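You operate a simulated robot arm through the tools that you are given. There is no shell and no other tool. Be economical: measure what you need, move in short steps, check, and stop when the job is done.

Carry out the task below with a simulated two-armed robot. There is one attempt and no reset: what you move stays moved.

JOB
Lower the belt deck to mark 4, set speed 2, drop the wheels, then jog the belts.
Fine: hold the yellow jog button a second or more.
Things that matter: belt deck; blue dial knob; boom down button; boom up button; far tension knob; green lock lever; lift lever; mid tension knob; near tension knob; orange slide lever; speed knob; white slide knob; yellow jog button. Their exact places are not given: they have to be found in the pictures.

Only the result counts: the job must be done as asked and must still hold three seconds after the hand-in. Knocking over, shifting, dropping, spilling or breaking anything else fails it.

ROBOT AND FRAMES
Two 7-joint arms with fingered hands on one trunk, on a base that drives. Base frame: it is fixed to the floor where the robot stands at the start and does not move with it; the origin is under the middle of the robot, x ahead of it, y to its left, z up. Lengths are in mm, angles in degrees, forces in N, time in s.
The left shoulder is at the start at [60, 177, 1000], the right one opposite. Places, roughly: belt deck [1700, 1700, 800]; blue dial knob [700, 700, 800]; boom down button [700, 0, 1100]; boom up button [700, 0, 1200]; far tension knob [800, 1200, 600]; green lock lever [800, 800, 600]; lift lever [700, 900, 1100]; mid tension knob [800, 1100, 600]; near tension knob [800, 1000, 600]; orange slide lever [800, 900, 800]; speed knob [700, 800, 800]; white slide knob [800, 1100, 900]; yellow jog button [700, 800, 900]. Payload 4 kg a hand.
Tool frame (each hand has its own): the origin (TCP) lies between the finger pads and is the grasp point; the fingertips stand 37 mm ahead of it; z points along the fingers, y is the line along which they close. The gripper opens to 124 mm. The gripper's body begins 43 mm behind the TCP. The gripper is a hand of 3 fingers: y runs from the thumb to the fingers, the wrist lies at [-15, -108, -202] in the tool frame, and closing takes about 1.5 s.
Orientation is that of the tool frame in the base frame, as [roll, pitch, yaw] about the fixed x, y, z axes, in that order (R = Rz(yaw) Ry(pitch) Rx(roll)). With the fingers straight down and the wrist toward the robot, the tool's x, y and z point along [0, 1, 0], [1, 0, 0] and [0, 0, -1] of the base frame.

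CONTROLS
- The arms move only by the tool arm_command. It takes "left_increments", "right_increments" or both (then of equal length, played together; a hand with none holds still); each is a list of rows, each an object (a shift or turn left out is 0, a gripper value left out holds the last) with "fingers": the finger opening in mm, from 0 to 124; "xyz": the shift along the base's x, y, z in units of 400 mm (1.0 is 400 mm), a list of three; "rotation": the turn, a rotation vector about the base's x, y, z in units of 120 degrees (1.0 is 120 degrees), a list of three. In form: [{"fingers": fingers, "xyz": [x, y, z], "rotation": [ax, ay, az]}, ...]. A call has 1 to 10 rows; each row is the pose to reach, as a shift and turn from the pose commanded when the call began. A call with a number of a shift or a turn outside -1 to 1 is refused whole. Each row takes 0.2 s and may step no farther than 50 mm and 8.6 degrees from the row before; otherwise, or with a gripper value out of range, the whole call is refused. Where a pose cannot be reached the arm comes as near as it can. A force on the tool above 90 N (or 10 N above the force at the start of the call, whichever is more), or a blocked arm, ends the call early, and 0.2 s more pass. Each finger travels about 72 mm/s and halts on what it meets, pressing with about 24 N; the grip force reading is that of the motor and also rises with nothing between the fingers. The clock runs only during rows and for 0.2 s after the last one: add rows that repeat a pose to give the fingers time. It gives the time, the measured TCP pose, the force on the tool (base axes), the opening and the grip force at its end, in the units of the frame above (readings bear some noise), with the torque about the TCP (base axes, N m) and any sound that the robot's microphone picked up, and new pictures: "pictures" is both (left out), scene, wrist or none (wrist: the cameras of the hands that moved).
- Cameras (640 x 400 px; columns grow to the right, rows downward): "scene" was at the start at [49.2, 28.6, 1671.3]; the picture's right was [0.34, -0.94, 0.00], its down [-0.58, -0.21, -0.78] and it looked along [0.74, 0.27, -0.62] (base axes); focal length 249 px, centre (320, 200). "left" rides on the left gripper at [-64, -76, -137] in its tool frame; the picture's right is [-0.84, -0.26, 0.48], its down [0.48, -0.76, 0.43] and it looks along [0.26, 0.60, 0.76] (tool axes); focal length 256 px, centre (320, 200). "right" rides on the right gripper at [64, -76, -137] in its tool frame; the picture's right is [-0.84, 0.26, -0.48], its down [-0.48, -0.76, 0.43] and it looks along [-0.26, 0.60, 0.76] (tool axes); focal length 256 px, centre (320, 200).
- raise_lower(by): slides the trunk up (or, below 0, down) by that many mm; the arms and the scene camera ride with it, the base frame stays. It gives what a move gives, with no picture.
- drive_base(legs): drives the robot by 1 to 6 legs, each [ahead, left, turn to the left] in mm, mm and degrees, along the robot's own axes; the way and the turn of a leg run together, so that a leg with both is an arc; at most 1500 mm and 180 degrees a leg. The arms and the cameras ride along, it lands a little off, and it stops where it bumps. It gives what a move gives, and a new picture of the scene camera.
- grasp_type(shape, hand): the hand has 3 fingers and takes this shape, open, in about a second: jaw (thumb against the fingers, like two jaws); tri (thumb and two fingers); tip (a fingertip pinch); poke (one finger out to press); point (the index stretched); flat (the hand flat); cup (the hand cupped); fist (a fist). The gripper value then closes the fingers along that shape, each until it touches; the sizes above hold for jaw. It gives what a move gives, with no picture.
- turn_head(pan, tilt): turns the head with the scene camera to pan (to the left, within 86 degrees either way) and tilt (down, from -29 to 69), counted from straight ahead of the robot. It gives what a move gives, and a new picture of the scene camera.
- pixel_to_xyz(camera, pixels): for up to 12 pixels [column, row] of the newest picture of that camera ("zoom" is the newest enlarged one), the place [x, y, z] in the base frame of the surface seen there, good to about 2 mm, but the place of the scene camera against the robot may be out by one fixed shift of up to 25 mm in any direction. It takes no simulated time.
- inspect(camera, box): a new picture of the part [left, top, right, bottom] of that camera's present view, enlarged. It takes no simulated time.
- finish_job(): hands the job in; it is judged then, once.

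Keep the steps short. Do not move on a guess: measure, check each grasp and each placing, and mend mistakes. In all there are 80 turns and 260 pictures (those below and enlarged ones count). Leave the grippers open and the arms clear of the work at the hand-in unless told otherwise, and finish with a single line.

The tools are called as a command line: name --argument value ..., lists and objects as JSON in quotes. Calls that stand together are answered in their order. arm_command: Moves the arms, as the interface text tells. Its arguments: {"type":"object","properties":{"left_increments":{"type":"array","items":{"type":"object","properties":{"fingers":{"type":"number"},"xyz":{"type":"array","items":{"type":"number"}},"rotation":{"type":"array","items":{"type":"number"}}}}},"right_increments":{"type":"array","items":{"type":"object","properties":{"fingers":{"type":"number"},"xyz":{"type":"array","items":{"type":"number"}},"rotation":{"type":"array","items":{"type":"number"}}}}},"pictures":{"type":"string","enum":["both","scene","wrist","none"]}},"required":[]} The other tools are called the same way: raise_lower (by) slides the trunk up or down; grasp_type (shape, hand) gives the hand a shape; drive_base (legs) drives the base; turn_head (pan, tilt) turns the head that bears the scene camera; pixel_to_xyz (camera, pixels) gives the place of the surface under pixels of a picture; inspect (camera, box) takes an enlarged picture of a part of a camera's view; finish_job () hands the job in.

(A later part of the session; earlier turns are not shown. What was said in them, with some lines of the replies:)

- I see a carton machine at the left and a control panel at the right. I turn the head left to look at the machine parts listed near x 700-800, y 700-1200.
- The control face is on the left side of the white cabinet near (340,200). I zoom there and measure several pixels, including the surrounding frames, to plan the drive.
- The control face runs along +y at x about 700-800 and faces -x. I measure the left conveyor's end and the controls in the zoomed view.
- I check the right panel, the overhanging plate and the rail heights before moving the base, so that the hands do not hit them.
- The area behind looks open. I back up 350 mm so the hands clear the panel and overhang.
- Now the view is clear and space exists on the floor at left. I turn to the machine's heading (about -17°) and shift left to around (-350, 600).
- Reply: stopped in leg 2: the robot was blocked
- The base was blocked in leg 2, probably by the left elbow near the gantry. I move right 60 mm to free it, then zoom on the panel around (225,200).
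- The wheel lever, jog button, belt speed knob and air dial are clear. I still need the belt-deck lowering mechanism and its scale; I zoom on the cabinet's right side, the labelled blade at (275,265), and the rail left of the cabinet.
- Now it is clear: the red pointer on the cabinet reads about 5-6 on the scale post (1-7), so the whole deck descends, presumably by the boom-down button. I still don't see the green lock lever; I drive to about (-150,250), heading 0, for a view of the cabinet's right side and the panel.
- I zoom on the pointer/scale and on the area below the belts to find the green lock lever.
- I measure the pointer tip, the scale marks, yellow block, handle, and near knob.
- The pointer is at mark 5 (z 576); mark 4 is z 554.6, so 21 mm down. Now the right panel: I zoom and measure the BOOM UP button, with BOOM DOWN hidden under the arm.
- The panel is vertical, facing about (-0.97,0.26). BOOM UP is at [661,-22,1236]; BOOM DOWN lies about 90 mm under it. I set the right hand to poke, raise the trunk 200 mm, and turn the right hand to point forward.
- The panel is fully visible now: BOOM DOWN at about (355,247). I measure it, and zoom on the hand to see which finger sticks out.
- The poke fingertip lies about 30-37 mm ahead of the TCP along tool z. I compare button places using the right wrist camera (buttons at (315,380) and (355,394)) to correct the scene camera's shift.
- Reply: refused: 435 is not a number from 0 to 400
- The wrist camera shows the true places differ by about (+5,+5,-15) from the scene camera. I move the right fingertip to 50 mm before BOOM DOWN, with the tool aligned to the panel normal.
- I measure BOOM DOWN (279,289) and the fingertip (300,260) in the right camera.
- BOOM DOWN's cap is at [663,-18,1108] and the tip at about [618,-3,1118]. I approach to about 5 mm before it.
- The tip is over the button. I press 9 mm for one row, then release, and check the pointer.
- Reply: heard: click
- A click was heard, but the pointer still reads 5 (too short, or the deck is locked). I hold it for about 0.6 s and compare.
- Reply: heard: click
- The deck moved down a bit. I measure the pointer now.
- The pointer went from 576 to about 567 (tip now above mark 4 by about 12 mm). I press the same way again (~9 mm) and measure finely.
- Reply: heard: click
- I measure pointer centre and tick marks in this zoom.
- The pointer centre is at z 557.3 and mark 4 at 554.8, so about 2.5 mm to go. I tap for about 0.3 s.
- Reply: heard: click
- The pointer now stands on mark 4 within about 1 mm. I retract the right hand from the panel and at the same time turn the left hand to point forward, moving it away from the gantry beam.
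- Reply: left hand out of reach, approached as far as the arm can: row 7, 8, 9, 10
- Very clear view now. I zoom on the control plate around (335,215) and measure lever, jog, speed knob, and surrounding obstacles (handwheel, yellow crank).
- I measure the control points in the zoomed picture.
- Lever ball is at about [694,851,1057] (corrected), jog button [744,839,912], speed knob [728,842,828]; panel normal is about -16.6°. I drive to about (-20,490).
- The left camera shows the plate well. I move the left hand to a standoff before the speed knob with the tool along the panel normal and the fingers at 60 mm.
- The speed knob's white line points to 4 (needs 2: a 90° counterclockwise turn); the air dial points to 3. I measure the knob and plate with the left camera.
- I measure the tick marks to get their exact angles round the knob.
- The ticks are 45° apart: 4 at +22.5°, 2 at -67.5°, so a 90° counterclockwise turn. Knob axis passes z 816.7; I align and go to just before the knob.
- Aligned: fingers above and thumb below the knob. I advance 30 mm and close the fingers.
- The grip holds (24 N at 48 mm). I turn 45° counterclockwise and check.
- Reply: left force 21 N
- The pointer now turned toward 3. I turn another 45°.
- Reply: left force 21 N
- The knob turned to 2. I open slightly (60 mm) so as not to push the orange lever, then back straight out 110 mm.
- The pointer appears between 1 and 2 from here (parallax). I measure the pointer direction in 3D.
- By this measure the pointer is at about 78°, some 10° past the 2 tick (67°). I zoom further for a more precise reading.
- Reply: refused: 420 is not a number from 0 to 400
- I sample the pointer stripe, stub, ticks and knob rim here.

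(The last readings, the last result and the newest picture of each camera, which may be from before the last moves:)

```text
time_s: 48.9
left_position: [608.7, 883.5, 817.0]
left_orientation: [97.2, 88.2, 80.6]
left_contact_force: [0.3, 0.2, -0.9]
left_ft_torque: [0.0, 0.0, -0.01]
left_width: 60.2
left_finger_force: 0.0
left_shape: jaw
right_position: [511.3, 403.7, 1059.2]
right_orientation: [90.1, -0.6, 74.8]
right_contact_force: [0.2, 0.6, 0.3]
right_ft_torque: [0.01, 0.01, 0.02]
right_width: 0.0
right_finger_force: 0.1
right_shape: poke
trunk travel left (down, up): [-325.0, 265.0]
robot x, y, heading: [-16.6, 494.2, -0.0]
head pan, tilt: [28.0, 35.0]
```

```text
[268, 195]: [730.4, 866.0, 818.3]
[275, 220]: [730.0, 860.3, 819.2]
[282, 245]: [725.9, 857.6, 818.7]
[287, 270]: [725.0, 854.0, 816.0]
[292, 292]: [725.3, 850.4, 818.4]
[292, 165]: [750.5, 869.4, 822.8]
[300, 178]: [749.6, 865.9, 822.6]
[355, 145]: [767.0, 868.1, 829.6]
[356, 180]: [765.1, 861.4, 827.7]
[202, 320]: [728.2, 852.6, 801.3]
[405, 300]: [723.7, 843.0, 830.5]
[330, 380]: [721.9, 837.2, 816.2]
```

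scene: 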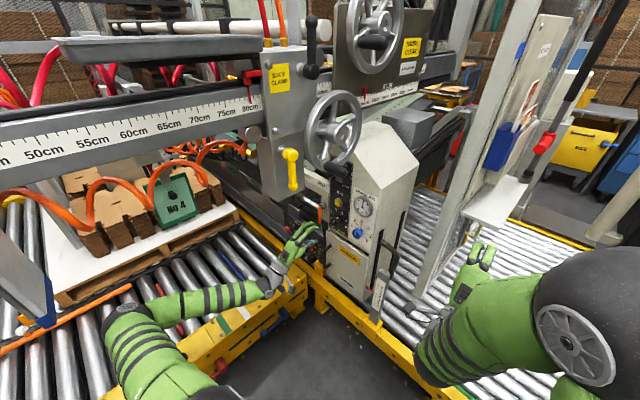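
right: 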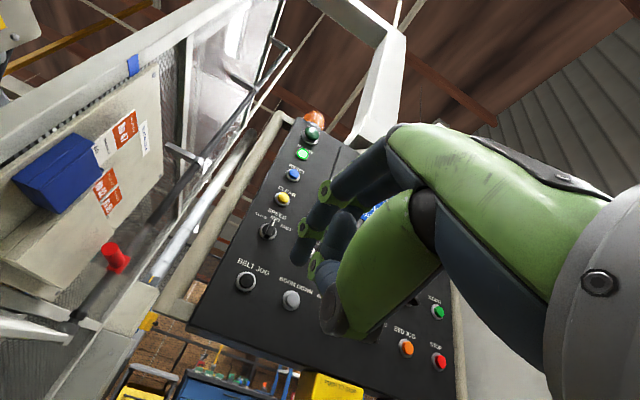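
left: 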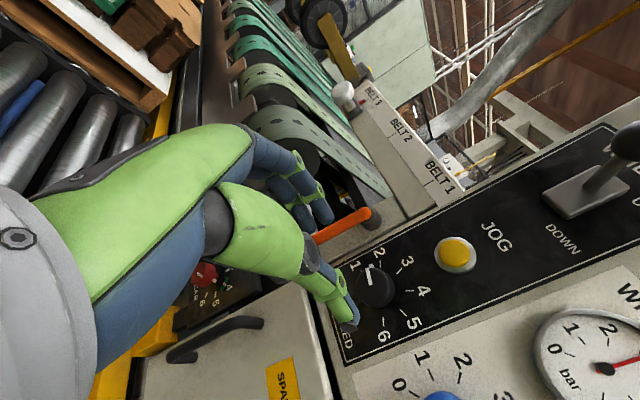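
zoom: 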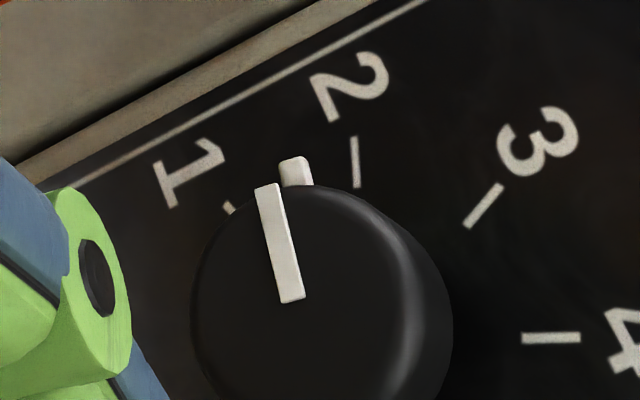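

The stub reads about 77° versus 66° for tick 2: roughly 10° past. I regrasp the same way, turn back 10° clockwise, release and back out.

arm_command --left_increments '[{"xyz": [0.09, -0.027, 0]}, {"xyz": [0.18, -0.054, 0]}, {"xyz": [0.27, -0.081, 0]}, {"xyz": [0.27, -0.081, 0], "fingers": 10}, {"xyz": [0.27, -0.081, 0], "fingers": 10}, {"xyz": [0.27, -0.081, 0], "fingers": 10}, {"xyz": [0.27, -0.081, 0], "fingers": 10}, {"xyz": [0.27, -0.081, 0], "rotation": [0.04, -0.012, 0]}, {"xyz": [0.27, -0.081, 0], "rotation": [0.08, -0.024, 0]}, {"xyz": [0.27, -0.081, 0], "rotation": [0.08, -0.024, 0]}]' --pictures "none"

arm_command --left_increments '[{"fingers": 60}, {"fingers": 60}, {"fingers": 60}, {"xyz": [-0.09, 0.027, 0]}, {"xyz": [-0.18, 0.054, 0]}, {"xyz": [-0.27, 0.081, 0]}]' --pictures "wrist"

inspect --camera "left" --box '[345, 240, 405, 300]'

inspect --camera "scene" --box '[320, 195, 360, 235]'

```text
time_s: 51.1
left_position: [716.3, 848.8, 818.3]
left_orientation: [90.8, 78.2, 74.2]
left_contact_force: [-15.2, -13.5, 0.9]
left_ft_torque: [-0.05, -0.04, -0.18]
left_width: 47.9
left_finger_force: 24.4
left_shape: jaw
right_position: [510.6, 402.5, 1059.5]
right_orientation: [90.0, -0.5, 75.1]
right_contact_force: [0.4, -0.2, 0.3]
right_ft_torque: [-0.02, -0.01, -0.02]
right_width: 0.0
right_finger_force: 0.1
right_shape: poke
trunk travel left (down, up): [-325.0, 265.0]
robot x, y, heading: [-18.6, 494.9, 0.2]
head pan, tilt: [28.0, 35.0]
```

```text
time_s: 52.5
left_position: [608.8, 882.8, 816.7]
left_orientation: [91.3, 78.2, 74.8]
left_contact_force: [0.5, 0.0, 0.7]
left_ft_torque: [0.01, 0.06, -0.03]
left_width: 60.1
left_finger_force: 0.0
left_shape: jaw
right_position: [511.0, 403.0, 1058.6]
right_orientation: [90.1, -0.4, 75.0]
right_contact_force: [0.0, 0.2, -0.1]
right_ft_torque: [-0.01, -0.02, 0.02]
right_width: 0.0
right_finger_force: 0.1
right_shape: poke
trunk travel left (down, up): [-325.0, 265.0]
robot x, y, heading: [-18.4, 491.9, 0.2]
head pan, tilt: [28.0, 35.0]
```

left: 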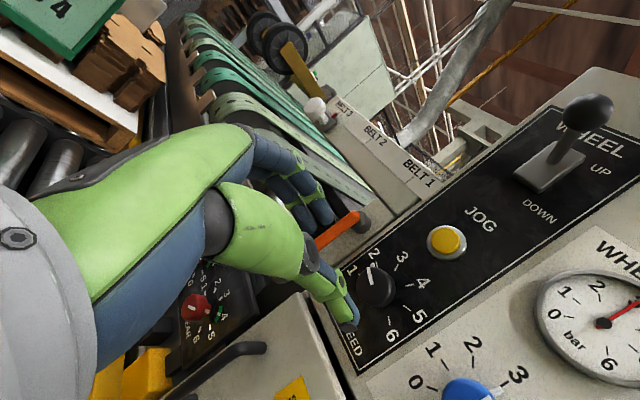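

```text
6.67 times, centred on (375, 270) of left
```

zoom: 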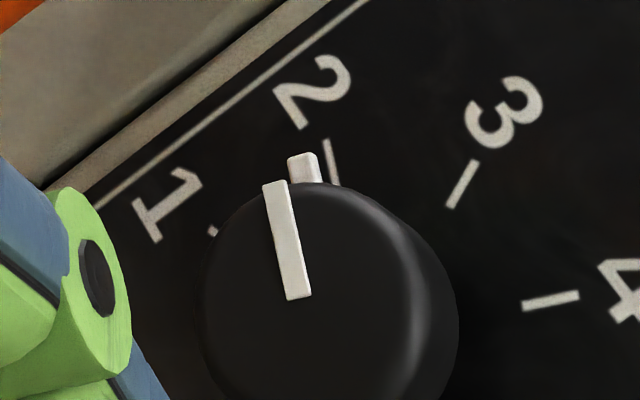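

```text
10.00 times, centred on (340, 215) of scene
```

zoom: 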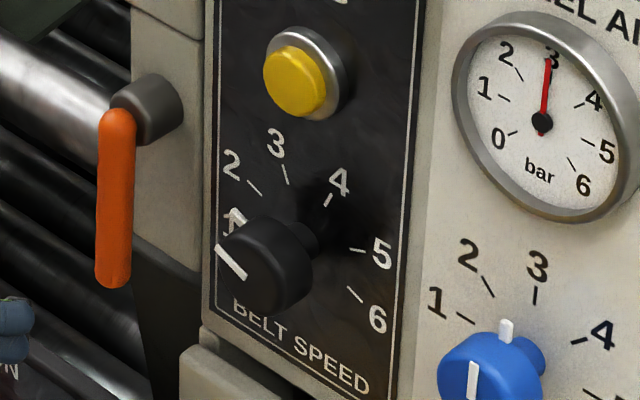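

The stub now looks in line with tick 2. I verify by numbers.

inspect --camera "left" --box '[345, 240, 405, 300]'

pixel_to_xyz --camera "zoom" --pixels '[[275, 190], [282, 220], [288, 245], [293, 270], [298, 292], [300, 162], [308, 178], [328, 145], [334, 180], [460, 185], [550, 300]]'

```text
6.67 times, centred on (375, 270) of left
```

zoom: 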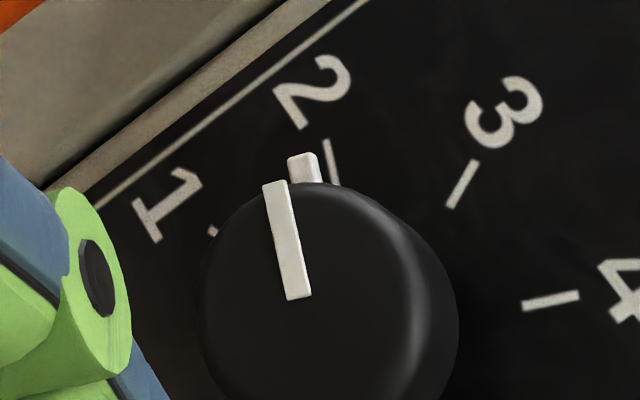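

```text
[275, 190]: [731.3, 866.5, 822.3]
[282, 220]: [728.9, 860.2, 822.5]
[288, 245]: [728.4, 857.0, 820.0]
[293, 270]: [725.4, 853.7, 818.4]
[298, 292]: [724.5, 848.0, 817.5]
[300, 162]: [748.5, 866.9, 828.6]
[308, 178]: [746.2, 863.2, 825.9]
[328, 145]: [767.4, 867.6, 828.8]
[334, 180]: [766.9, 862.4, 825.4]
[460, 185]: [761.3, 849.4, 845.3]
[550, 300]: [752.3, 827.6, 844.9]
```

Pointer stub is at 64-66° versus tick 2 at 67°: speed 2 is set. Next the wheel lever: I measure its ball (585,110) and base in the left camera, and the clamp body above.

pixel_to_xyz --camera "left" --pixels '[[587, 112], [600, 100], [570, 115], [565, 145], [545, 165], [525, 178], [540, 205], [445, 241], [500, 150]]'

pixel_to_xyz --camera "scene" --pixels '[[290, 186], [265, 192], [272, 196], [320, 160], [334, 165], [334, 172], [310, 185], [300, 200], [304, 195]]'

inspect --camera "scene" --box '[240, 130, 380, 230]'

```text
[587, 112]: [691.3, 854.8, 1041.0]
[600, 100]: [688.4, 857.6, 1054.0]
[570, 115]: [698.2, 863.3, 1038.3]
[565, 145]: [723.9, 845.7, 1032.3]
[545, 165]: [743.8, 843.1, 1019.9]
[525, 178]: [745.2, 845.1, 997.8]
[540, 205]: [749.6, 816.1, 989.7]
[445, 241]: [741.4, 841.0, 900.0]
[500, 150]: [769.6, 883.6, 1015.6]
```

```text
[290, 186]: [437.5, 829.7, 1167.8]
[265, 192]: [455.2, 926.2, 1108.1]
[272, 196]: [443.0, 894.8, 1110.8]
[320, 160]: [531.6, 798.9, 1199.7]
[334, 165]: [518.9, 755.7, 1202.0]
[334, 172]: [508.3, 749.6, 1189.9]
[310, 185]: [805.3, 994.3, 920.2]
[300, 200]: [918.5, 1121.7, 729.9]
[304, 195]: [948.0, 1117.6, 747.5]
```

```text
4.00 times, centred on (310, 180) of scene
```

zoom: 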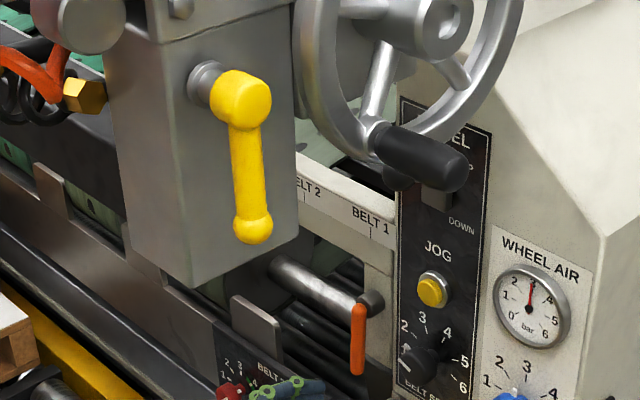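

The clamp body bottom is at z about 1093, so I approach the lever ball [693,855,1041] from slightly below with the tool pitched up 20°, and grip it. First I rise to the standoff.

arm_command --left_increments '[{"xyz": [-0.02, 0, 0.1], "rotation": [-0.0095, -0.032, 0]}, {"xyz": [-0.028, 0, 0.2], "rotation": [-0.019, -0.064, 0]}, {"xyz": [-0.028, 0, 0.3], "rotation": [-0.0286, -0.096, 0]}, {"xyz": [-0.028, 0, 0.4], "rotation": [-0.038, -0.128, 0]}, {"xyz": [-0.028, 0, 0.47], "rotation": [-0.0477, -0.1597, 0]}]' --pictures "both"

inspect --camera "scene" --box '[240, 130, 380, 230]'

```text
time_s: 53.7
left_position: [597.0, 882.1, 1008.1]
left_orientation: [29.3, 67.2, 14.8]
left_contact_force: [-0.1, -0.1, -0.3]
left_ft_torque: [-0.01, 0.0, 0.0]
left_width: 60.3
left_finger_force: 0.1
left_shape: jaw
right_position: [511.5, 403.1, 1059.5]
right_orientation: [90.1, -0.5, 75.0]
right_contact_force: [0.6, -0.1, 0.1]
right_ft_torque: [0.06, 0.01, 0.0]
right_width: 0.1
right_finger_force: 0.1
right_shape: poke
trunk travel left (down, up): [-325.0, 265.0]
robot x, y, heading: [-16.8, 491.8, 0.0]
head pan, tilt: [28.0, 35.0]
```

scene: 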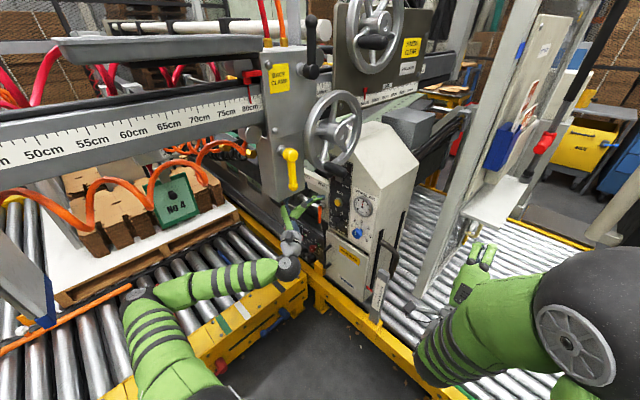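
left: 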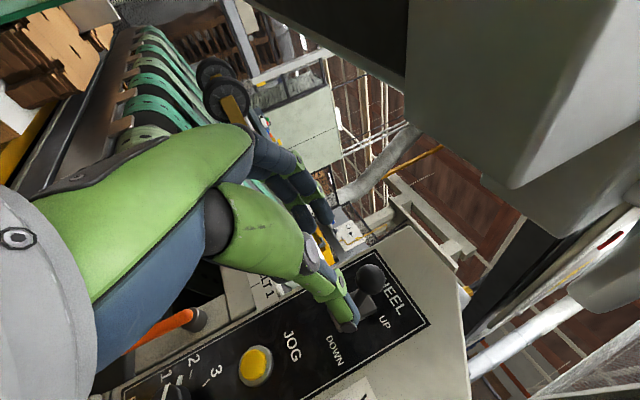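

```text
4.00 times, centred on (310, 180) of scene
```

zoom: 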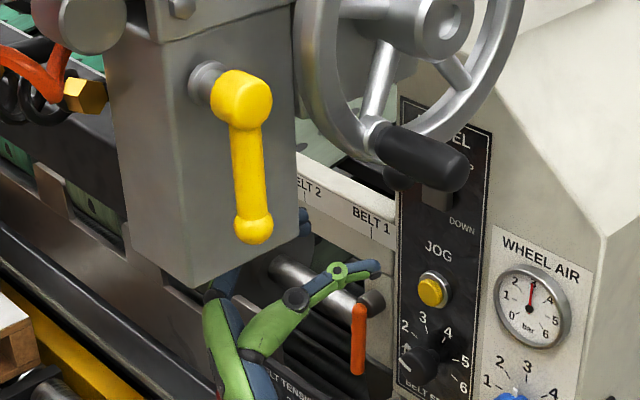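

I measure the ball in the left camera from this closer view.

pixel_to_xyz --camera "left" --pixels '[[371, 279], [365, 285], [376, 272], [364, 303], [362, 310], [415, 200], [470, 180], [530, 190], [350, 310], [330, 215]]'

inspect --camera "left" --box '[270, 190, 470, 350]'

```text
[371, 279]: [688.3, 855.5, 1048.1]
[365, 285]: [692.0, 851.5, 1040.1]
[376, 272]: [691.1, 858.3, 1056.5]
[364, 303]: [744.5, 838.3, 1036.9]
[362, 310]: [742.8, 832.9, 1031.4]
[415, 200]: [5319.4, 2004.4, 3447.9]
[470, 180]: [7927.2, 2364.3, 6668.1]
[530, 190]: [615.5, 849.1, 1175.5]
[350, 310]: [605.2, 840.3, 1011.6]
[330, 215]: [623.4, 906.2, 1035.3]
```

```text
2.50 times, centred on (370, 270) of left
```

zoom: 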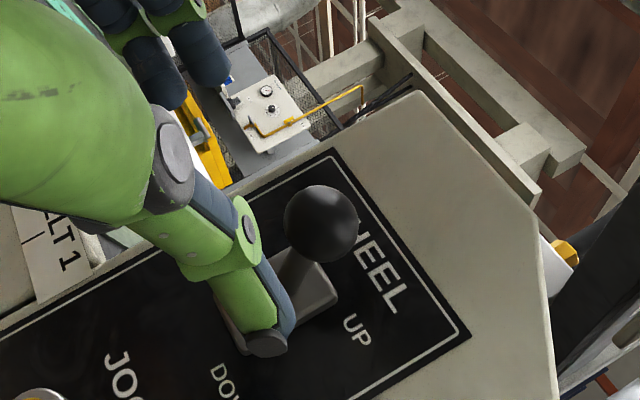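

The ball centre is about [698,852,1048], right on the tool axis. I advance 110 mm along it and close on the ball.

arm_command --left_increments '[{"xyz": [0.063, -0.019, 0.025]}, {"xyz": [0.126, -0.038, 0.05]}, {"xyz": [0.19, -0.056, 0.075]}, {"xyz": [0.2525, -0.075, 0.1]}]' --pictures "wrist"

inspect --camera "left" --box '[240, 160, 420, 320]'

inspect --camera "scene" --box '[240, 130, 380, 230]'

```text
time_s: 54.7
left_position: [698.6, 852.4, 1045.2]
left_orientation: [29.6, 67.1, 15.2]
left_contact_force: [-0.7, 0.1, 0.1]
left_ft_torque: [-0.08, 0.02, -0.03]
left_width: 60.2
left_finger_force: 0.1
left_shape: jaw
right_position: [510.8, 404.3, 1060.6]
right_orientation: [90.1, -0.5, 75.1]
right_contact_force: [0.2, -0.1, 0.9]
right_ft_torque: [-0.03, -0.02, 0.01]
right_width: 0.0
right_finger_force: 0.0
right_shape: poke
trunk travel left (down, up): [-325.0, 265.0]
robot x, y, heading: [-18.1, 492.7, -0.1]
head pan, tilt: [28.0, 35.0]
```

left: 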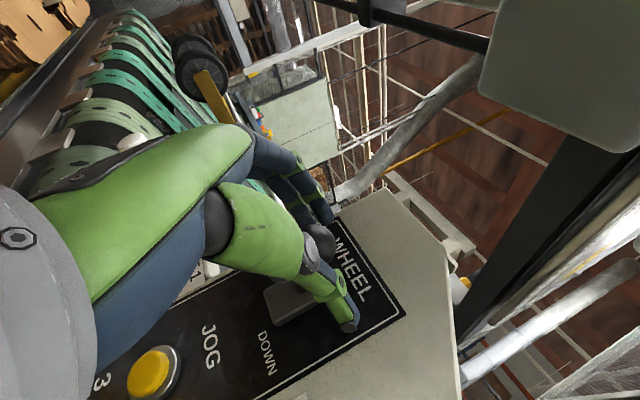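

```text
2.50 times, centred on (330, 240) of left
```

zoom: 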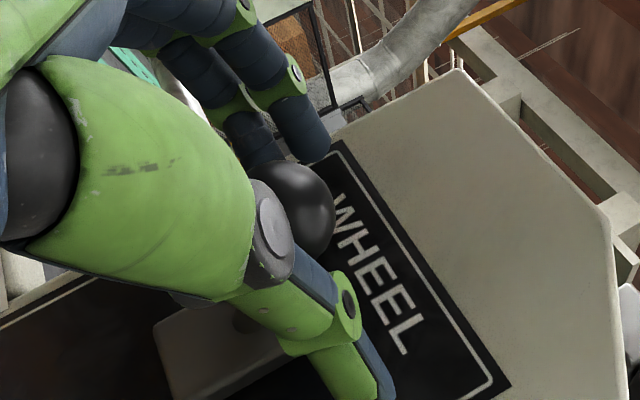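

```text
4.00 times, centred on (310, 180) of scene
```

zoom: 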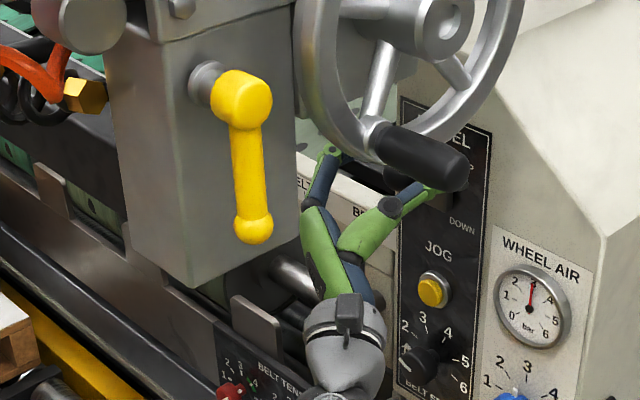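

The ball is between the fingers. I close, then carry it down along the arc (66 mm).

arm_command --left_increments '[{"fingers": 5}, {"fingers": 5}, {"fingers": 5}, {"fingers": 5}, {"xyz": [-0.012, 0.004, -0.035], "fingers": 5}, {"xyz": [-0.019, 0.006, -0.075], "fingers": 5}, {"xyz": [-0.017, 0.005, -0.115], "fingers": 5}, {"xyz": [-0.01, 0.003, -0.145], "fingers": 5}, {"xyz": [0, 0, -0.165], "fingers": 5}]' --pictures "wrist"

inspect --camera "left" --box '[240, 160, 420, 320]'

inspect --camera "scene" --box '[240, 130, 380, 230]'

```text
time_s: 56.7
left_position: [686.5, 847.9, 1001.4]
left_orientation: [28.8, 64.7, 14.2]
left_contact_force: [-51.2, -8.1, 72.6]
left_ft_torque: [-0.15, -3.07, -0.55]
left_width: 7.8
left_finger_force: 23.8
left_shape: jaw
right_position: [503.7, 402.1, 1064.4]
right_orientation: [89.7, -0.7, 74.9]
right_contact_force: [0.6, 0.1, 0.2]
right_ft_torque: [-0.01, 0.02, 0.01]
right_width: 0.0
right_finger_force: 0.0
right_shape: poke
trunk travel left (down, up): [-325.0, 265.0]
robot x, y, heading: [-18.0, 491.1, 0.0]
head pan, tilt: [28.0, 35.0]
```

left: 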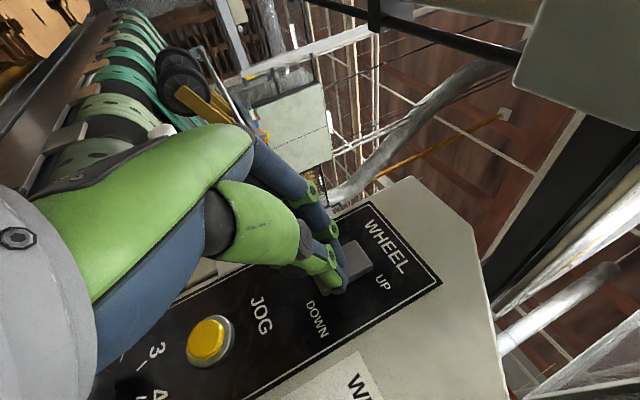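

```text
2.50 times, centred on (330, 240) of left
```

zoom: 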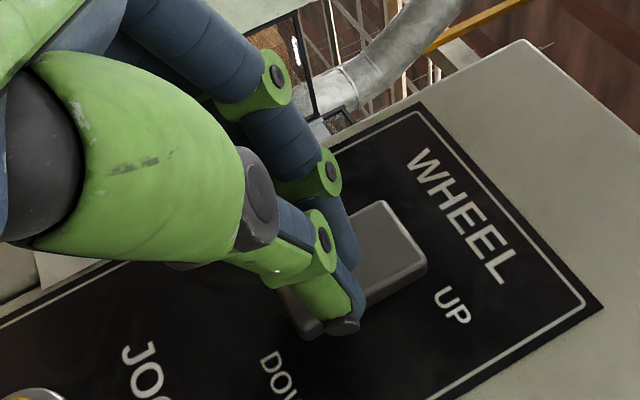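

```text
4.00 times, centred on (310, 180) of scene
```

zoom: 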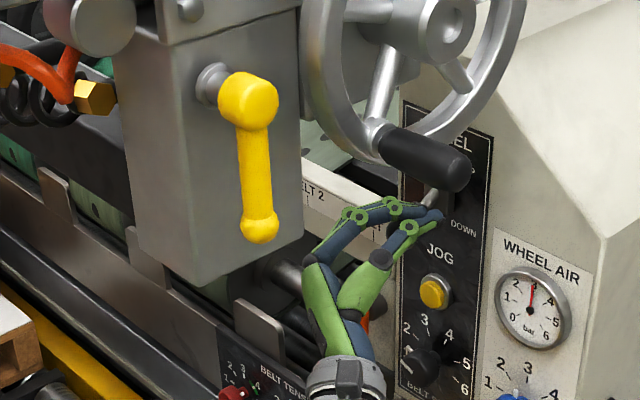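

The motion stopped with 72 N upward resistance, meaning the lever reached its end stop. I open the fingers and look.

arm_command --left_increments '[{"fingers": 60, "xyz": [0, 0, 0.005]}, {"fingers": 60, "xyz": [0, 0, 0.01]}, {"fingers": 60, "xyz": [0, 0, 0.01]}, {"fingers": 60, "xyz": [0, 0, 0.01]}]' --pictures "wrist"

inspect --camera "left" --box '[240, 160, 420, 320]'

```text
time_s: 57.7
left_position: [690.0, 839.1, 1001.5]
left_orientation: [29.9, 65.1, 14.4]
left_contact_force: [-36.0, -40.0, 60.9]
left_ft_torque: [0.8, -2.38, -1.16]
left_width: 51.9
left_finger_force: 0.2
left_shape: jaw
right_position: [505.7, 397.7, 1062.7]
right_orientation: [89.8, -0.9, 75.0]
right_contact_force: [-0.6, -0.2, 0.5]
right_ft_torque: [0.01, 0.0, -0.01]
right_width: 0.0
right_finger_force: 0.0
right_shape: poke
trunk travel left (down, up): [-325.0, 265.0]
robot x, y, heading: [-13.9, 490.9, 0.1]
head pan, tilt: [28.0, 35.0]
```

left: 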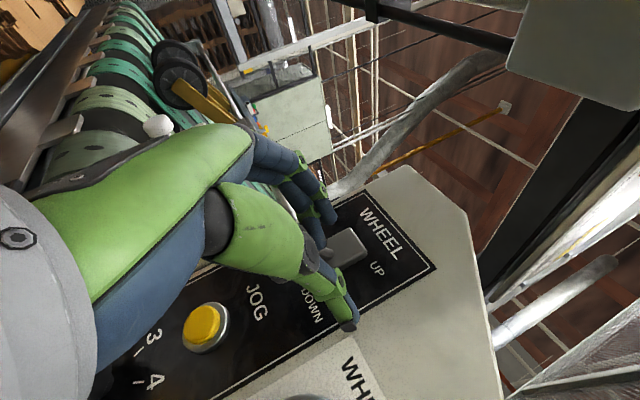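

```text
2.50 times, centred on (330, 240) of left
```

zoom: 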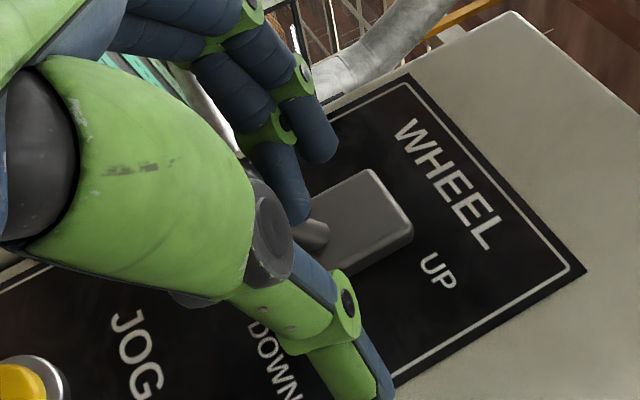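

The rod points out at the hand and I still feel 61 N upward, so the ball presses on the hand from below. I raise 20 mm, then back straight out.

arm_command --left_increments '[{"xyz": [0, 0, 0.02]}, {"xyz": [0, 0, 0.05]}, {"xyz": [-0.05, 0.015, 0.05]}, {"xyz": [-0.14, 0.042, 0.05]}, {"xyz": [-0.25, 0.075, 0.02]}]' --pictures "wrist"

inspect --camera "left" --box '[240, 160, 420, 320]'

inspect --camera "scene" --box '[240, 130, 380, 230]'

```text
time_s: 58.9
left_position: [599.3, 881.5, 991.6]
left_orientation: [29.4, 67.2, 15.0]
left_contact_force: [-0.2, -0.2, 0.2]
left_ft_torque: [-0.01, -0.02, 0.0]
left_width: 60.2
left_finger_force: 0.1
left_shape: jaw
right_position: [511.2, 403.7, 1059.6]
right_orientation: [90.1, -0.5, 74.9]
right_contact_force: [0.6, -0.1, 0.3]
right_ft_torque: [-0.02, -0.03, 0.01]
right_width: 0.0
right_finger_force: 0.1
right_shape: poke
trunk travel left (down, up): [-325.0, 265.0]
robot x, y, heading: [-14.5, 493.3, 0.2]
head pan, tilt: [28.0, 35.0]
```

left: 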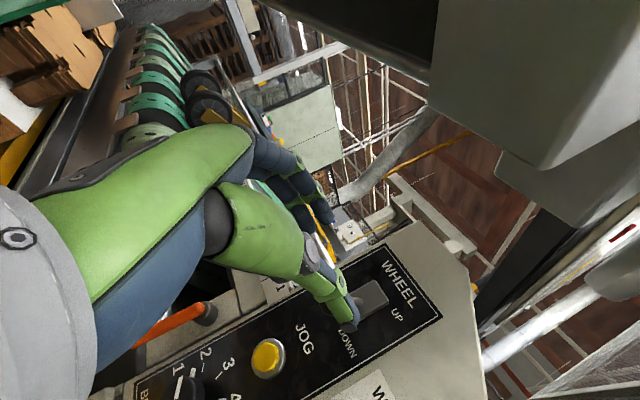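

```text
2.50 times, centred on (330, 240) of left
```

zoom: 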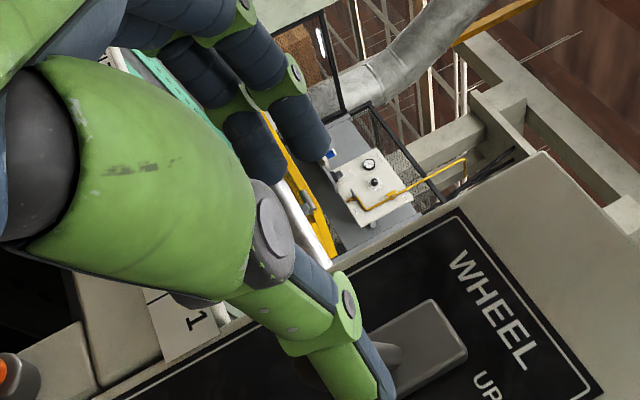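

```text
4.00 times, centred on (310, 180) of scene
```

zoom: 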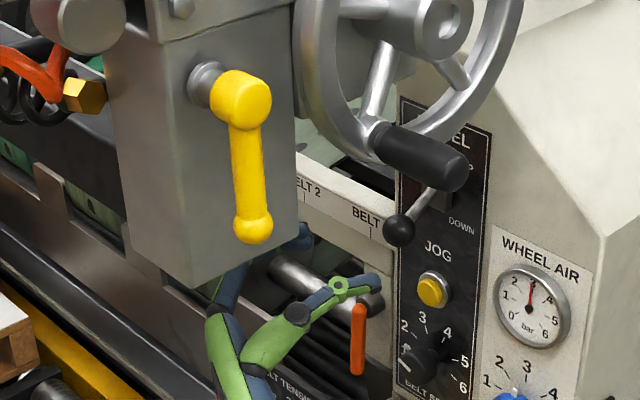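

The lever now points down. I measure its ball to check it is at the lower stop.

pixel_to_xyz --camera "zoom" --pixels '[[400, 230], [395, 225], [405, 236], [428, 203], [420, 210], [432, 293]]'

inspect --camera "scene" --box '[310, 165, 350, 205]'

```text
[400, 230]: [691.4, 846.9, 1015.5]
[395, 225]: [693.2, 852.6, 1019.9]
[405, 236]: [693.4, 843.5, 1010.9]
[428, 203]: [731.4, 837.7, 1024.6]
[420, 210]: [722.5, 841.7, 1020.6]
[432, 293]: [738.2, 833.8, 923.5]
```

```text
10.00 times, centred on (330, 185) of scene
```

zoom: 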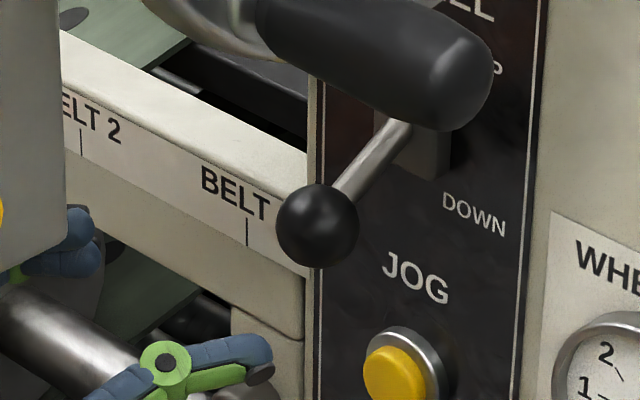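

The ball moved from 30 mm above to 27 mm below its pivot: the wheels lever is fully down. Now the jog button [742,841,899]: I level the hand, go to its height, and take the poke shape.

arm_command --left_increments '[{"xyz": [0, 0, -0.06], "rotation": [0.0119, 0.04, 0]}, {"xyz": [0.01, -0.002, -0.12], "rotation": [0.0238, 0.08, 0]}, {"xyz": [0.025, -0.005, -0.18], "rotation": [0.0357, 0.12, 0]}, {"xyz": [0.044, -0.009, -0.2315], "rotation": [0.0477, 0.1597, 0]}]' --pictures "none"

grasp_type --hand "left" --shape "poke"

arm_command --left_increments '[{"xyz": [0, 0, 0]}]' --pictures "wrist"

inspect --camera "left" --box '[240, 120, 500, 320]'

pixel_to_xyz --camera "left" --pixels '[[340, 262], [335, 250], [342, 270]]'

```text
time_s: 59.9
left_position: [615.9, 879.0, 900.4]
left_orientation: [91.8, 78.2, 75.3]
left_contact_force: [0.3, 0.2, 0.8]
left_ft_torque: [0.02, 0.0, 0.01]
left_width: 60.5
left_finger_force: 0.1
left_shape: jaw
right_position: [511.0, 403.0, 1059.4]
right_orientation: [90.1, -0.5, 75.2]
right_contact_force: [0.3, -0.7, -0.5]
right_ft_torque: [0.02, -0.02, -0.01]
right_width: 0.0
right_finger_force: 0.0
right_shape: poke
trunk travel left (down, up): [-325.0, 265.0]
robot x, y, heading: [-17.0, 492.2, 0.3]
head pan, tilt: [28.0, 35.0]
```

```text
time_s: 60.8
left_position: [617.0, 878.6, 899.7]
left_orientation: [91.0, 78.1, 74.4]
left_contact_force: [-0.6, -0.1, 0.1]
left_ft_torque: [0.01, -0.01, 0.0]
left_width: 0.0
left_finger_force: 0.1
left_shape: poke
right_position: [512.4, 403.2, 1060.0]
right_orientation: [90.1, -0.4, 75.1]
right_contact_force: [-0.1, -0.2, 0.4]
right_ft_torque: [-0.04, -0.02, 0.0]
right_width: 0.0
right_finger_force: 0.1
right_shape: poke
trunk travel left (down, up): [-325.0, 265.0]
robot x, y, heading: [-16.9, 492.2, 0.2]
head pan, tilt: [28.0, 35.0]
```

```text
time_s: 61.2
left_position: [616.6, 878.5, 898.4]
left_orientation: [91.1, 78.2, 74.6]
left_contact_force: [0.3, 0.6, 0.2]
left_ft_torque: [-0.02, 0.02, -0.01]
left_width: 0.0
left_finger_force: 0.1
left_shape: poke
right_position: [511.7, 402.7, 1059.9]
right_orientation: [90.1, -0.5, 75.0]
right_contact_force: [0.1, -0.2, 0.4]
right_ft_torque: [-0.01, -0.04, 0.01]
right_width: 0.3
right_finger_force: 0.0
right_shape: poke
trunk travel left (down, up): [-325.0, 265.0]
robot x, y, heading: [-16.3, 490.9, 0.2]
head pan, tilt: [28.0, 35.0]
```

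left: 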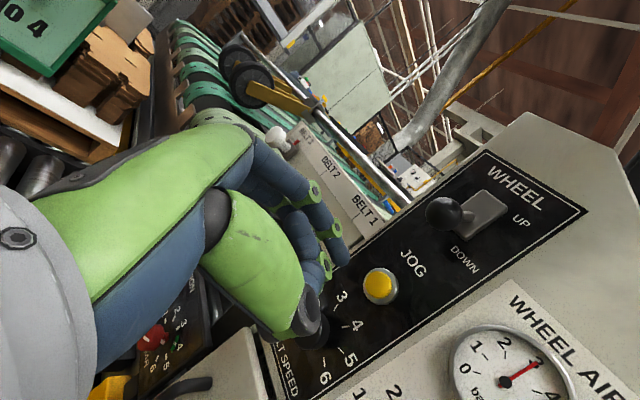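

```text
2.00 times, centred on (370, 220) of left
```

zoom: 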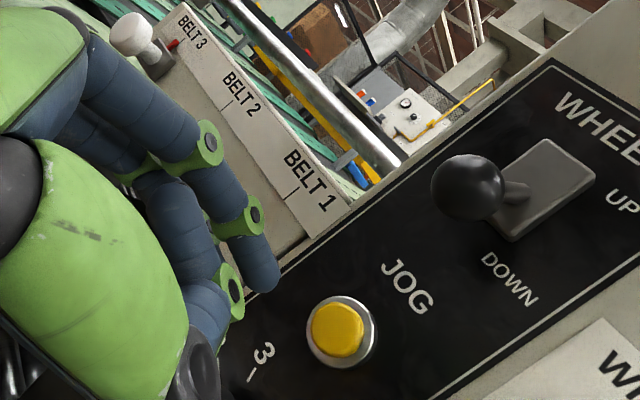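

```text
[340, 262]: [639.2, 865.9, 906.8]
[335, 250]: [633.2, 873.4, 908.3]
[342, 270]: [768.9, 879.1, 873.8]
```

The fingertip points at the JOG button's axis. I measure the button cap (379,285) from here.

pixel_to_xyz --camera "left" --pixels '[[379, 285], [376, 282], [383, 288], [394, 275], [448, 213]]'

```text
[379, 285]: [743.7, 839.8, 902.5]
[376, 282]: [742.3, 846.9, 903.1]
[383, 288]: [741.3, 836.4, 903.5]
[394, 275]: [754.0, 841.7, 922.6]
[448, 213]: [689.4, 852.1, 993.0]
```

I approach to about 8 mm before the button.

arm_command --left_increments '[{"xyz": [0.07, -0.02, 0.0075]}, {"xyz": [0.14, -0.042, 0.0075]}, {"xyz": [0.206, -0.0615, 0.0075]}]' --pictures "wrist"

inspect --camera "left" --box '[240, 140, 440, 320]'

inspect --camera "scene" --box '[280, 160, 380, 240]'

```text
time_s: 62.0
left_position: [699.2, 854.9, 901.4]
left_orientation: [91.1, 78.2, 74.4]
left_contact_force: [-0.7, 0.6, -0.4]
left_ft_torque: [-0.01, -0.01, -0.02]
left_width: 0.0
left_finger_force: 0.1
left_shape: poke
right_position: [511.8, 402.9, 1059.9]
right_orientation: [90.1, -0.5, 75.1]
right_contact_force: [0.2, 0.7, -0.1]
right_ft_torque: [0.03, 0.01, -0.03]
right_width: 0.0
right_finger_force: 0.0
right_shape: poke
trunk travel left (down, up): [-325.0, 265.0]
robot x, y, heading: [-14.1, 492.8, 0.3]
head pan, tilt: [28.0, 35.0]
```

left: 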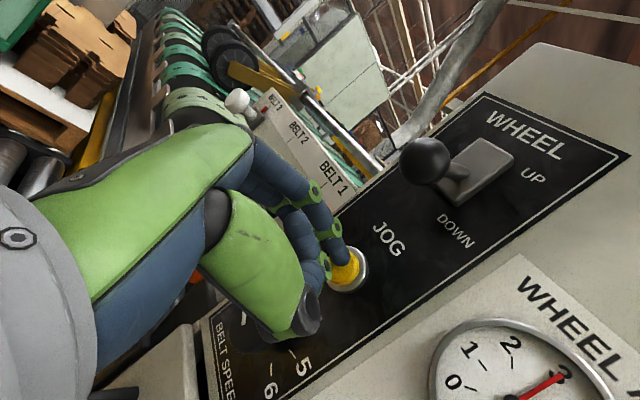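

```text
2.22 times, centred on (340, 230) of left
```

zoom: 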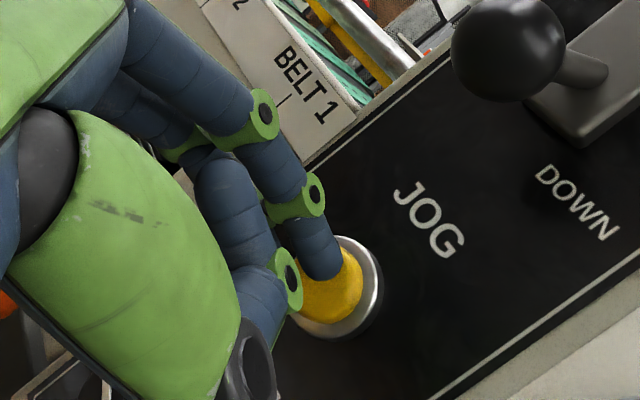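

```text
5.00 times, centred on (330, 200) of scene
```

zoom: 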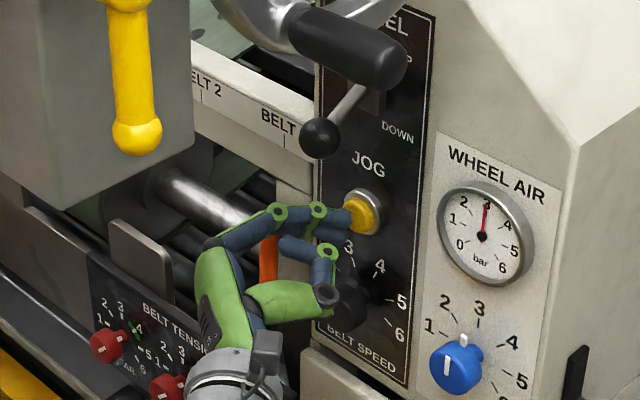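

The fingertip is right before the yellow button. I press 15 mm forward, hold about 1.6 s, then release.

arm_command --left_increments '[{"xyz": [0.02, -0.006, 0]}, {"xyz": [0.036, -0.0108, 0]}, {"xyz": [0.036, -0.0108, 0]}, {"xyz": [0.036, -0.0108, 0]}, {"xyz": [0.036, -0.0108, 0]}, {"xyz": [0.036, -0.0108, 0]}, {"xyz": [0.036, -0.0108, 0]}, {"xyz": [0.036, -0.0108, 0]}, {"xyz": [0.036, -0.0108, 0]}, {"xyz": [0.036, -0.0108, 0]}]' --pictures "both"

inspect --camera "scene" --box '[290, 160, 370, 240]'

```text
time_s: 64.2
left_position: [713.6, 849.6, 903.1]
left_orientation: [91.0, 78.1, 74.4]
left_contact_force: [-4.9, 2.7, -2.1]
left_ft_torque: [0.01, 0.03, -0.01]
left_width: 0.0
left_finger_force: 0.0
left_shape: poke
right_position: [512.5, 405.4, 1059.6]
right_orientation: [90.1, -0.5, 75.1]
right_contact_force: [-0.3, 0.3, -0.6]
right_ft_torque: [0.04, 0.0, 0.04]
right_width: 0.0
right_finger_force: 0.1
right_shape: poke
trunk travel left (down, up): [-325.0, 265.0]
robot x, y, heading: [-16.7, 493.3, 0.2]
head pan, tilt: [28.0, 35.0]
heard: click
```

scene: 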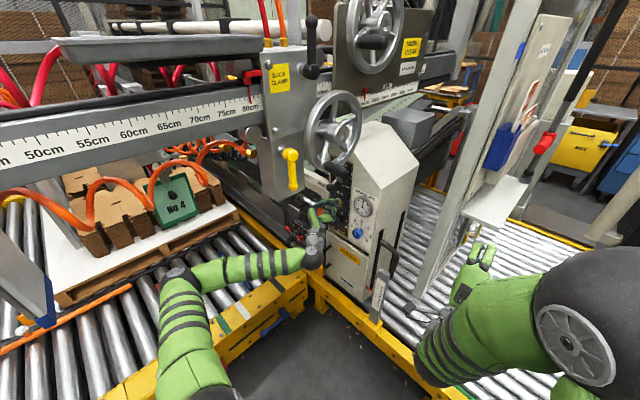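
left: 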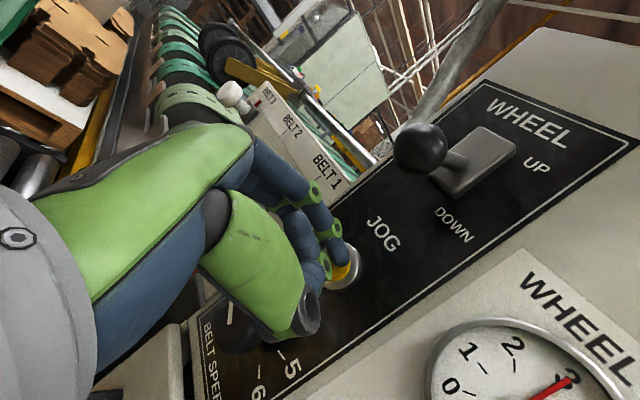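

```text
5.00 times, centred on (330, 200) of scene
```

zoom: 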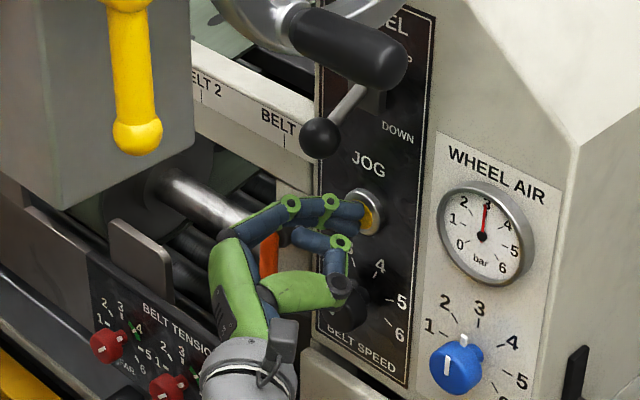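

A click, and the button has been held over 1.5 s. I release and back out, then check the speed knob and the deck pointer again.

arm_command --left_increments '[{"xyz": [-0.04, 0.012, 0]}, {"xyz": [-0.12, 0.036, 0]}, {"xyz": [-0.22, 0.066, 0]}, {"xyz": [-0.32, 0.096, 0]}]' --pictures "both"

inspect --camera "left" --box '[240, 160, 460, 400]'

inspect --camera "scene" --box '[360, 260, 400, 310]'

inspect --camera "scene" --box '[310, 170, 370, 240]'

```text
time_s: 65.2
left_position: [585.9, 888.5, 901.2]
left_orientation: [91.0, 78.2, 74.4]
left_contact_force: [-0.6, 0.8, -0.1]
left_ft_torque: [0.0, 0.01, -0.02]
left_width: 0.4
left_finger_force: 0.2
left_shape: poke
right_position: [510.5, 403.0, 1060.0]
right_orientation: [90.1, -0.5, 74.8]
right_contact_force: [0.1, 0.5, 0.2]
right_ft_torque: [0.0, 0.02, 0.0]
right_width: 0.0
right_finger_force: 0.1
right_shape: poke
trunk travel left (down, up): [-325.0, 265.0]
robot x, y, heading: [-17.5, 490.5, 0.1]
head pan, tilt: [28.0, 35.0]
```

scene: 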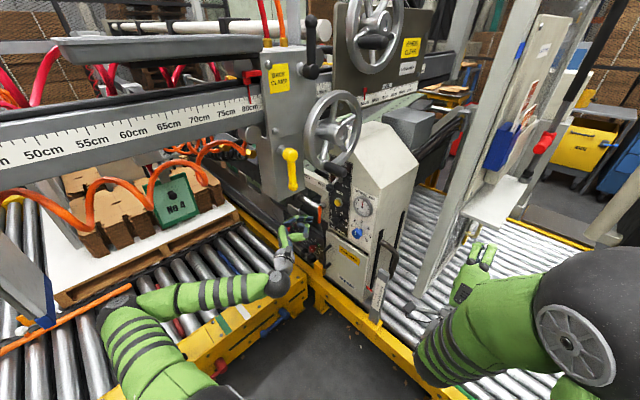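
left: 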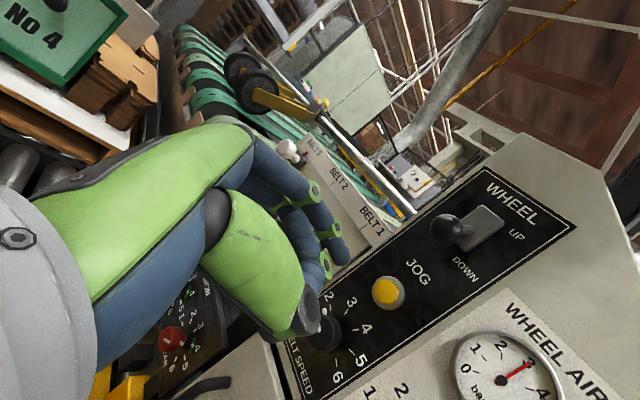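

```text
1.67 times, centred on (350, 280) of left
```

zoom: 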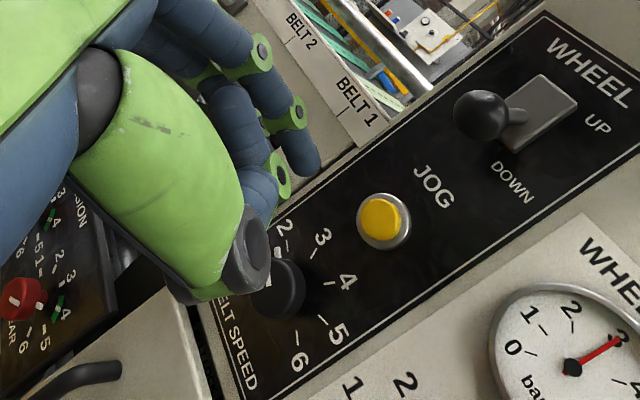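

```text
8.00 times, centred on (380, 285) of scene
```

zoom: 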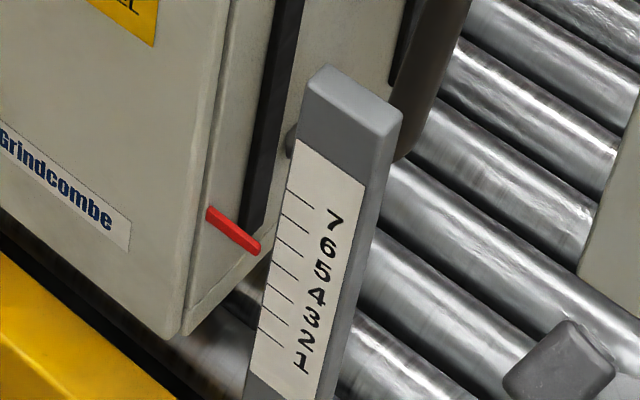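

```text
5.71 times, centred on (340, 205) of scene
```

zoom: 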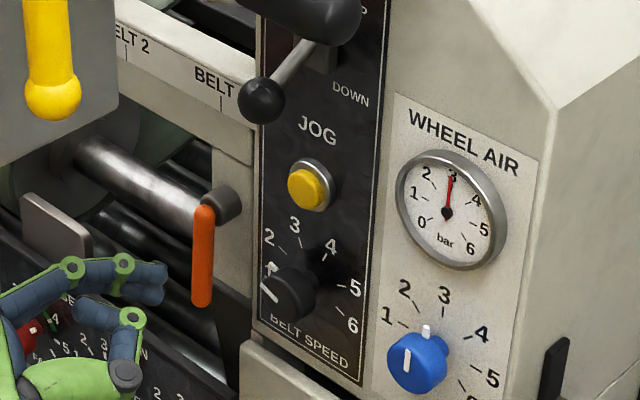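

Speed still at 2 and lever down. I measure the deck pointer again from this viewpoint.

inspect --camera "scene" --box '[355, 260, 405, 310]'

pixel_to_xyz --camera "zoom" --pixels '[[258, 248], [250, 242], [240, 235], [228, 227], [300, 198], [296, 222], [291, 247], [286, 270], [281, 294], [275, 317], [270, 337]]'

```text
8.00 times, centred on (380, 285) of scene
```

zoom: 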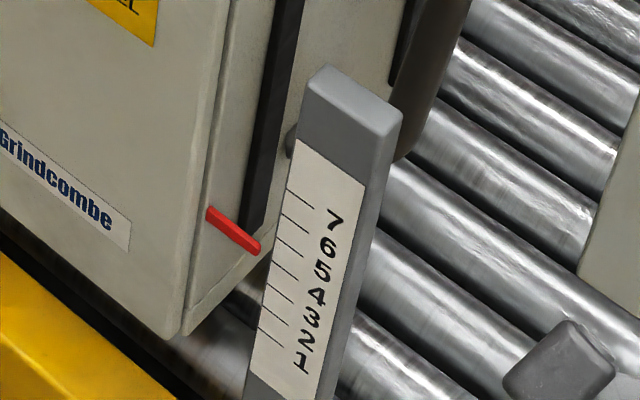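

```text
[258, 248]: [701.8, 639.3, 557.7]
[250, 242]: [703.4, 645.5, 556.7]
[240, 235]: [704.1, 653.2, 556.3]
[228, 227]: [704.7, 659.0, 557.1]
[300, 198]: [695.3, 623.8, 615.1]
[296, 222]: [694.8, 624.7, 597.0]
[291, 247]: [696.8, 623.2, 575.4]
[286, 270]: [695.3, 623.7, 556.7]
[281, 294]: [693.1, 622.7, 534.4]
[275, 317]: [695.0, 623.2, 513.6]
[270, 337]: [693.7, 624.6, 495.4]
```

The pointer (557) agrees with mark 4 (556.7). I open both hands and back away from the work.

arm_command --left_increments '[{"xyz": [-0.1, 0.0, 0]}, {"xyz": [-0.2, -0.01, 0]}]' --pictures "none"

grasp_type --hand "left" --shape "jaw"

grasp_type --hand "right" --shape "jaw"

drive_base --legs '[[-150, -60, 0]]'

inspect --camera "scene" --box '[280, 130, 400, 310]'

```text
time_s: 65.8
left_position: [516.8, 890.6, 897.6]
left_orientation: [91.3, 78.1, 74.8]
left_contact_force: [-0.1, -0.6, 0.3]
left_ft_torque: [-0.01, 0.0, -0.03]
left_width: 0.0
left_finger_force: 0.1
left_shape: poke
left hand out of reach, approached as far as the arm can: row 2
right_position: [511.2, 402.7, 1058.9]
right_orientation: [90.1, -0.6, 75.0]
right_contact_force: [0.0, 0.0, 1.0]
right_ft_torque: [0.0, 0.02, -0.01]
right_width: 0.2
right_finger_force: 0.1
right_shape: poke
trunk travel left (down, up): [-325.0, 265.0]
robot x, y, heading: [-16.5, 489.9, 0.2]
head pan, tilt: [28.0, 35.0]
```

```text
time_s: 66.7
left_position: [517.2, 890.7, 897.8]
left_orientation: [90.6, 78.2, 74.0]
left_contact_force: [-0.2, 0.6, 0.4]
left_ft_torque: [-0.04, -0.01, 0.0]
left_width: 124.2
left_finger_force: 0.0
left_shape: jaw
right_position: [510.5, 403.7, 1061.0]
right_orientation: [90.1, -0.5, 75.1]
right_contact_force: [-0.5, 0.3, 1.0]
right_ft_torque: [0.01, 0.01, 0.0]
right_width: 0.0
right_finger_force: 0.0
right_shape: poke
trunk travel left (down, up): [-325.0, 265.0]
robot x, y, heading: [-17.2, 489.7, 0.1]
head pan, tilt: [28.0, 35.0]
```

```text
time_s: 67.6
left_position: [516.9, 889.5, 897.1]
left_orientation: [91.2, 78.2, 74.5]
left_contact_force: [0.1, 0.1, -0.6]
left_ft_torque: [-0.01, -0.04, 0.0]
left_width: 124.1
left_finger_force: 0.0
left_shape: jaw
right_position: [511.0, 402.6, 1058.9]
right_orientation: [90.1, -0.4, 74.9]
right_contact_force: [0.2, 0.3, -0.8]
right_ft_torque: [0.02, 0.0, -0.02]
right_width: 124.0
right_finger_force: 0.1
right_shape: jaw
trunk travel left (down, up): [-325.0, 265.0]
robot x, y, heading: [-17.5, 490.0, 0.2]
head pan, tilt: [28.0, 35.0]
```

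```text
time_s: 69.0
left_position: [366.5, 830.5, 897.0]
left_orientation: [91.2, 78.2, 74.7]
left_contact_force: [-0.1, 0.7, 0.6]
left_ft_torque: [-0.05, 0.02, 0.0]
left_width: 124.0
left_finger_force: 0.0
left_shape: jaw
right_position: [360.4, 342.5, 1059.3]
right_orientation: [90.1, -0.4, 75.0]
right_contact_force: [-0.9, 0.1, -0.2]
right_ft_torque: [-0.03, 0.02, 0.03]
right_width: 124.0
right_finger_force: 0.0
right_shape: jaw
trunk travel left (down, up): [-325.0, 265.0]
robot x, y, heading: [-167.7, 431.2, -0.1]
head pan, tilt: [28.0, 35.0]
```

scene: 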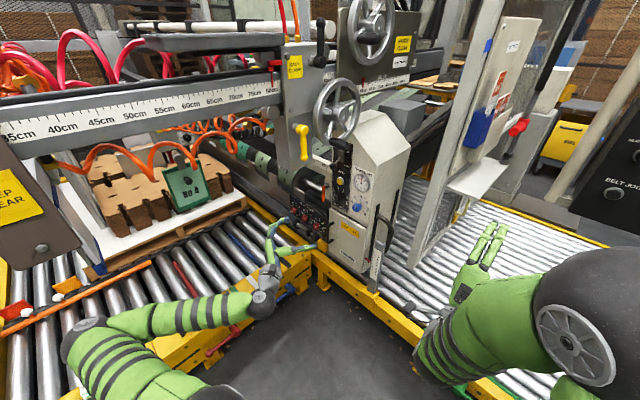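

```text
2.22 times, centred on (340, 220) of scene
```

zoom: 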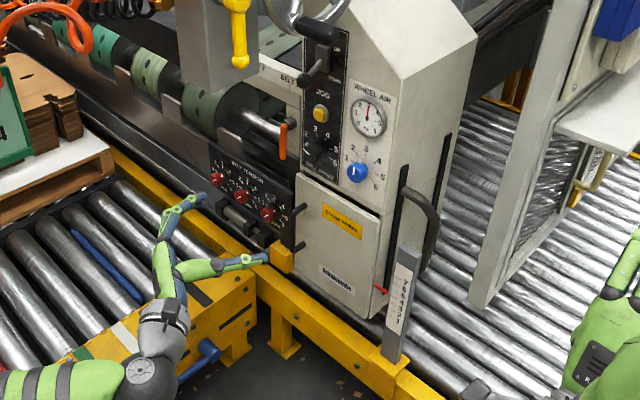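

All four settings are in place and nothing else was disturbed, so I hand the job in.

finish_job

```text
The job is handed in.
```

Handed in: deck pointer reads mark 4, belt speed is 2, wheel lever is fully down, and the jog button clicked and was held over 1.5 s. I didn't see the belts or wheels move, and the base bumped something unidentified early on with nothing visibly shifted.
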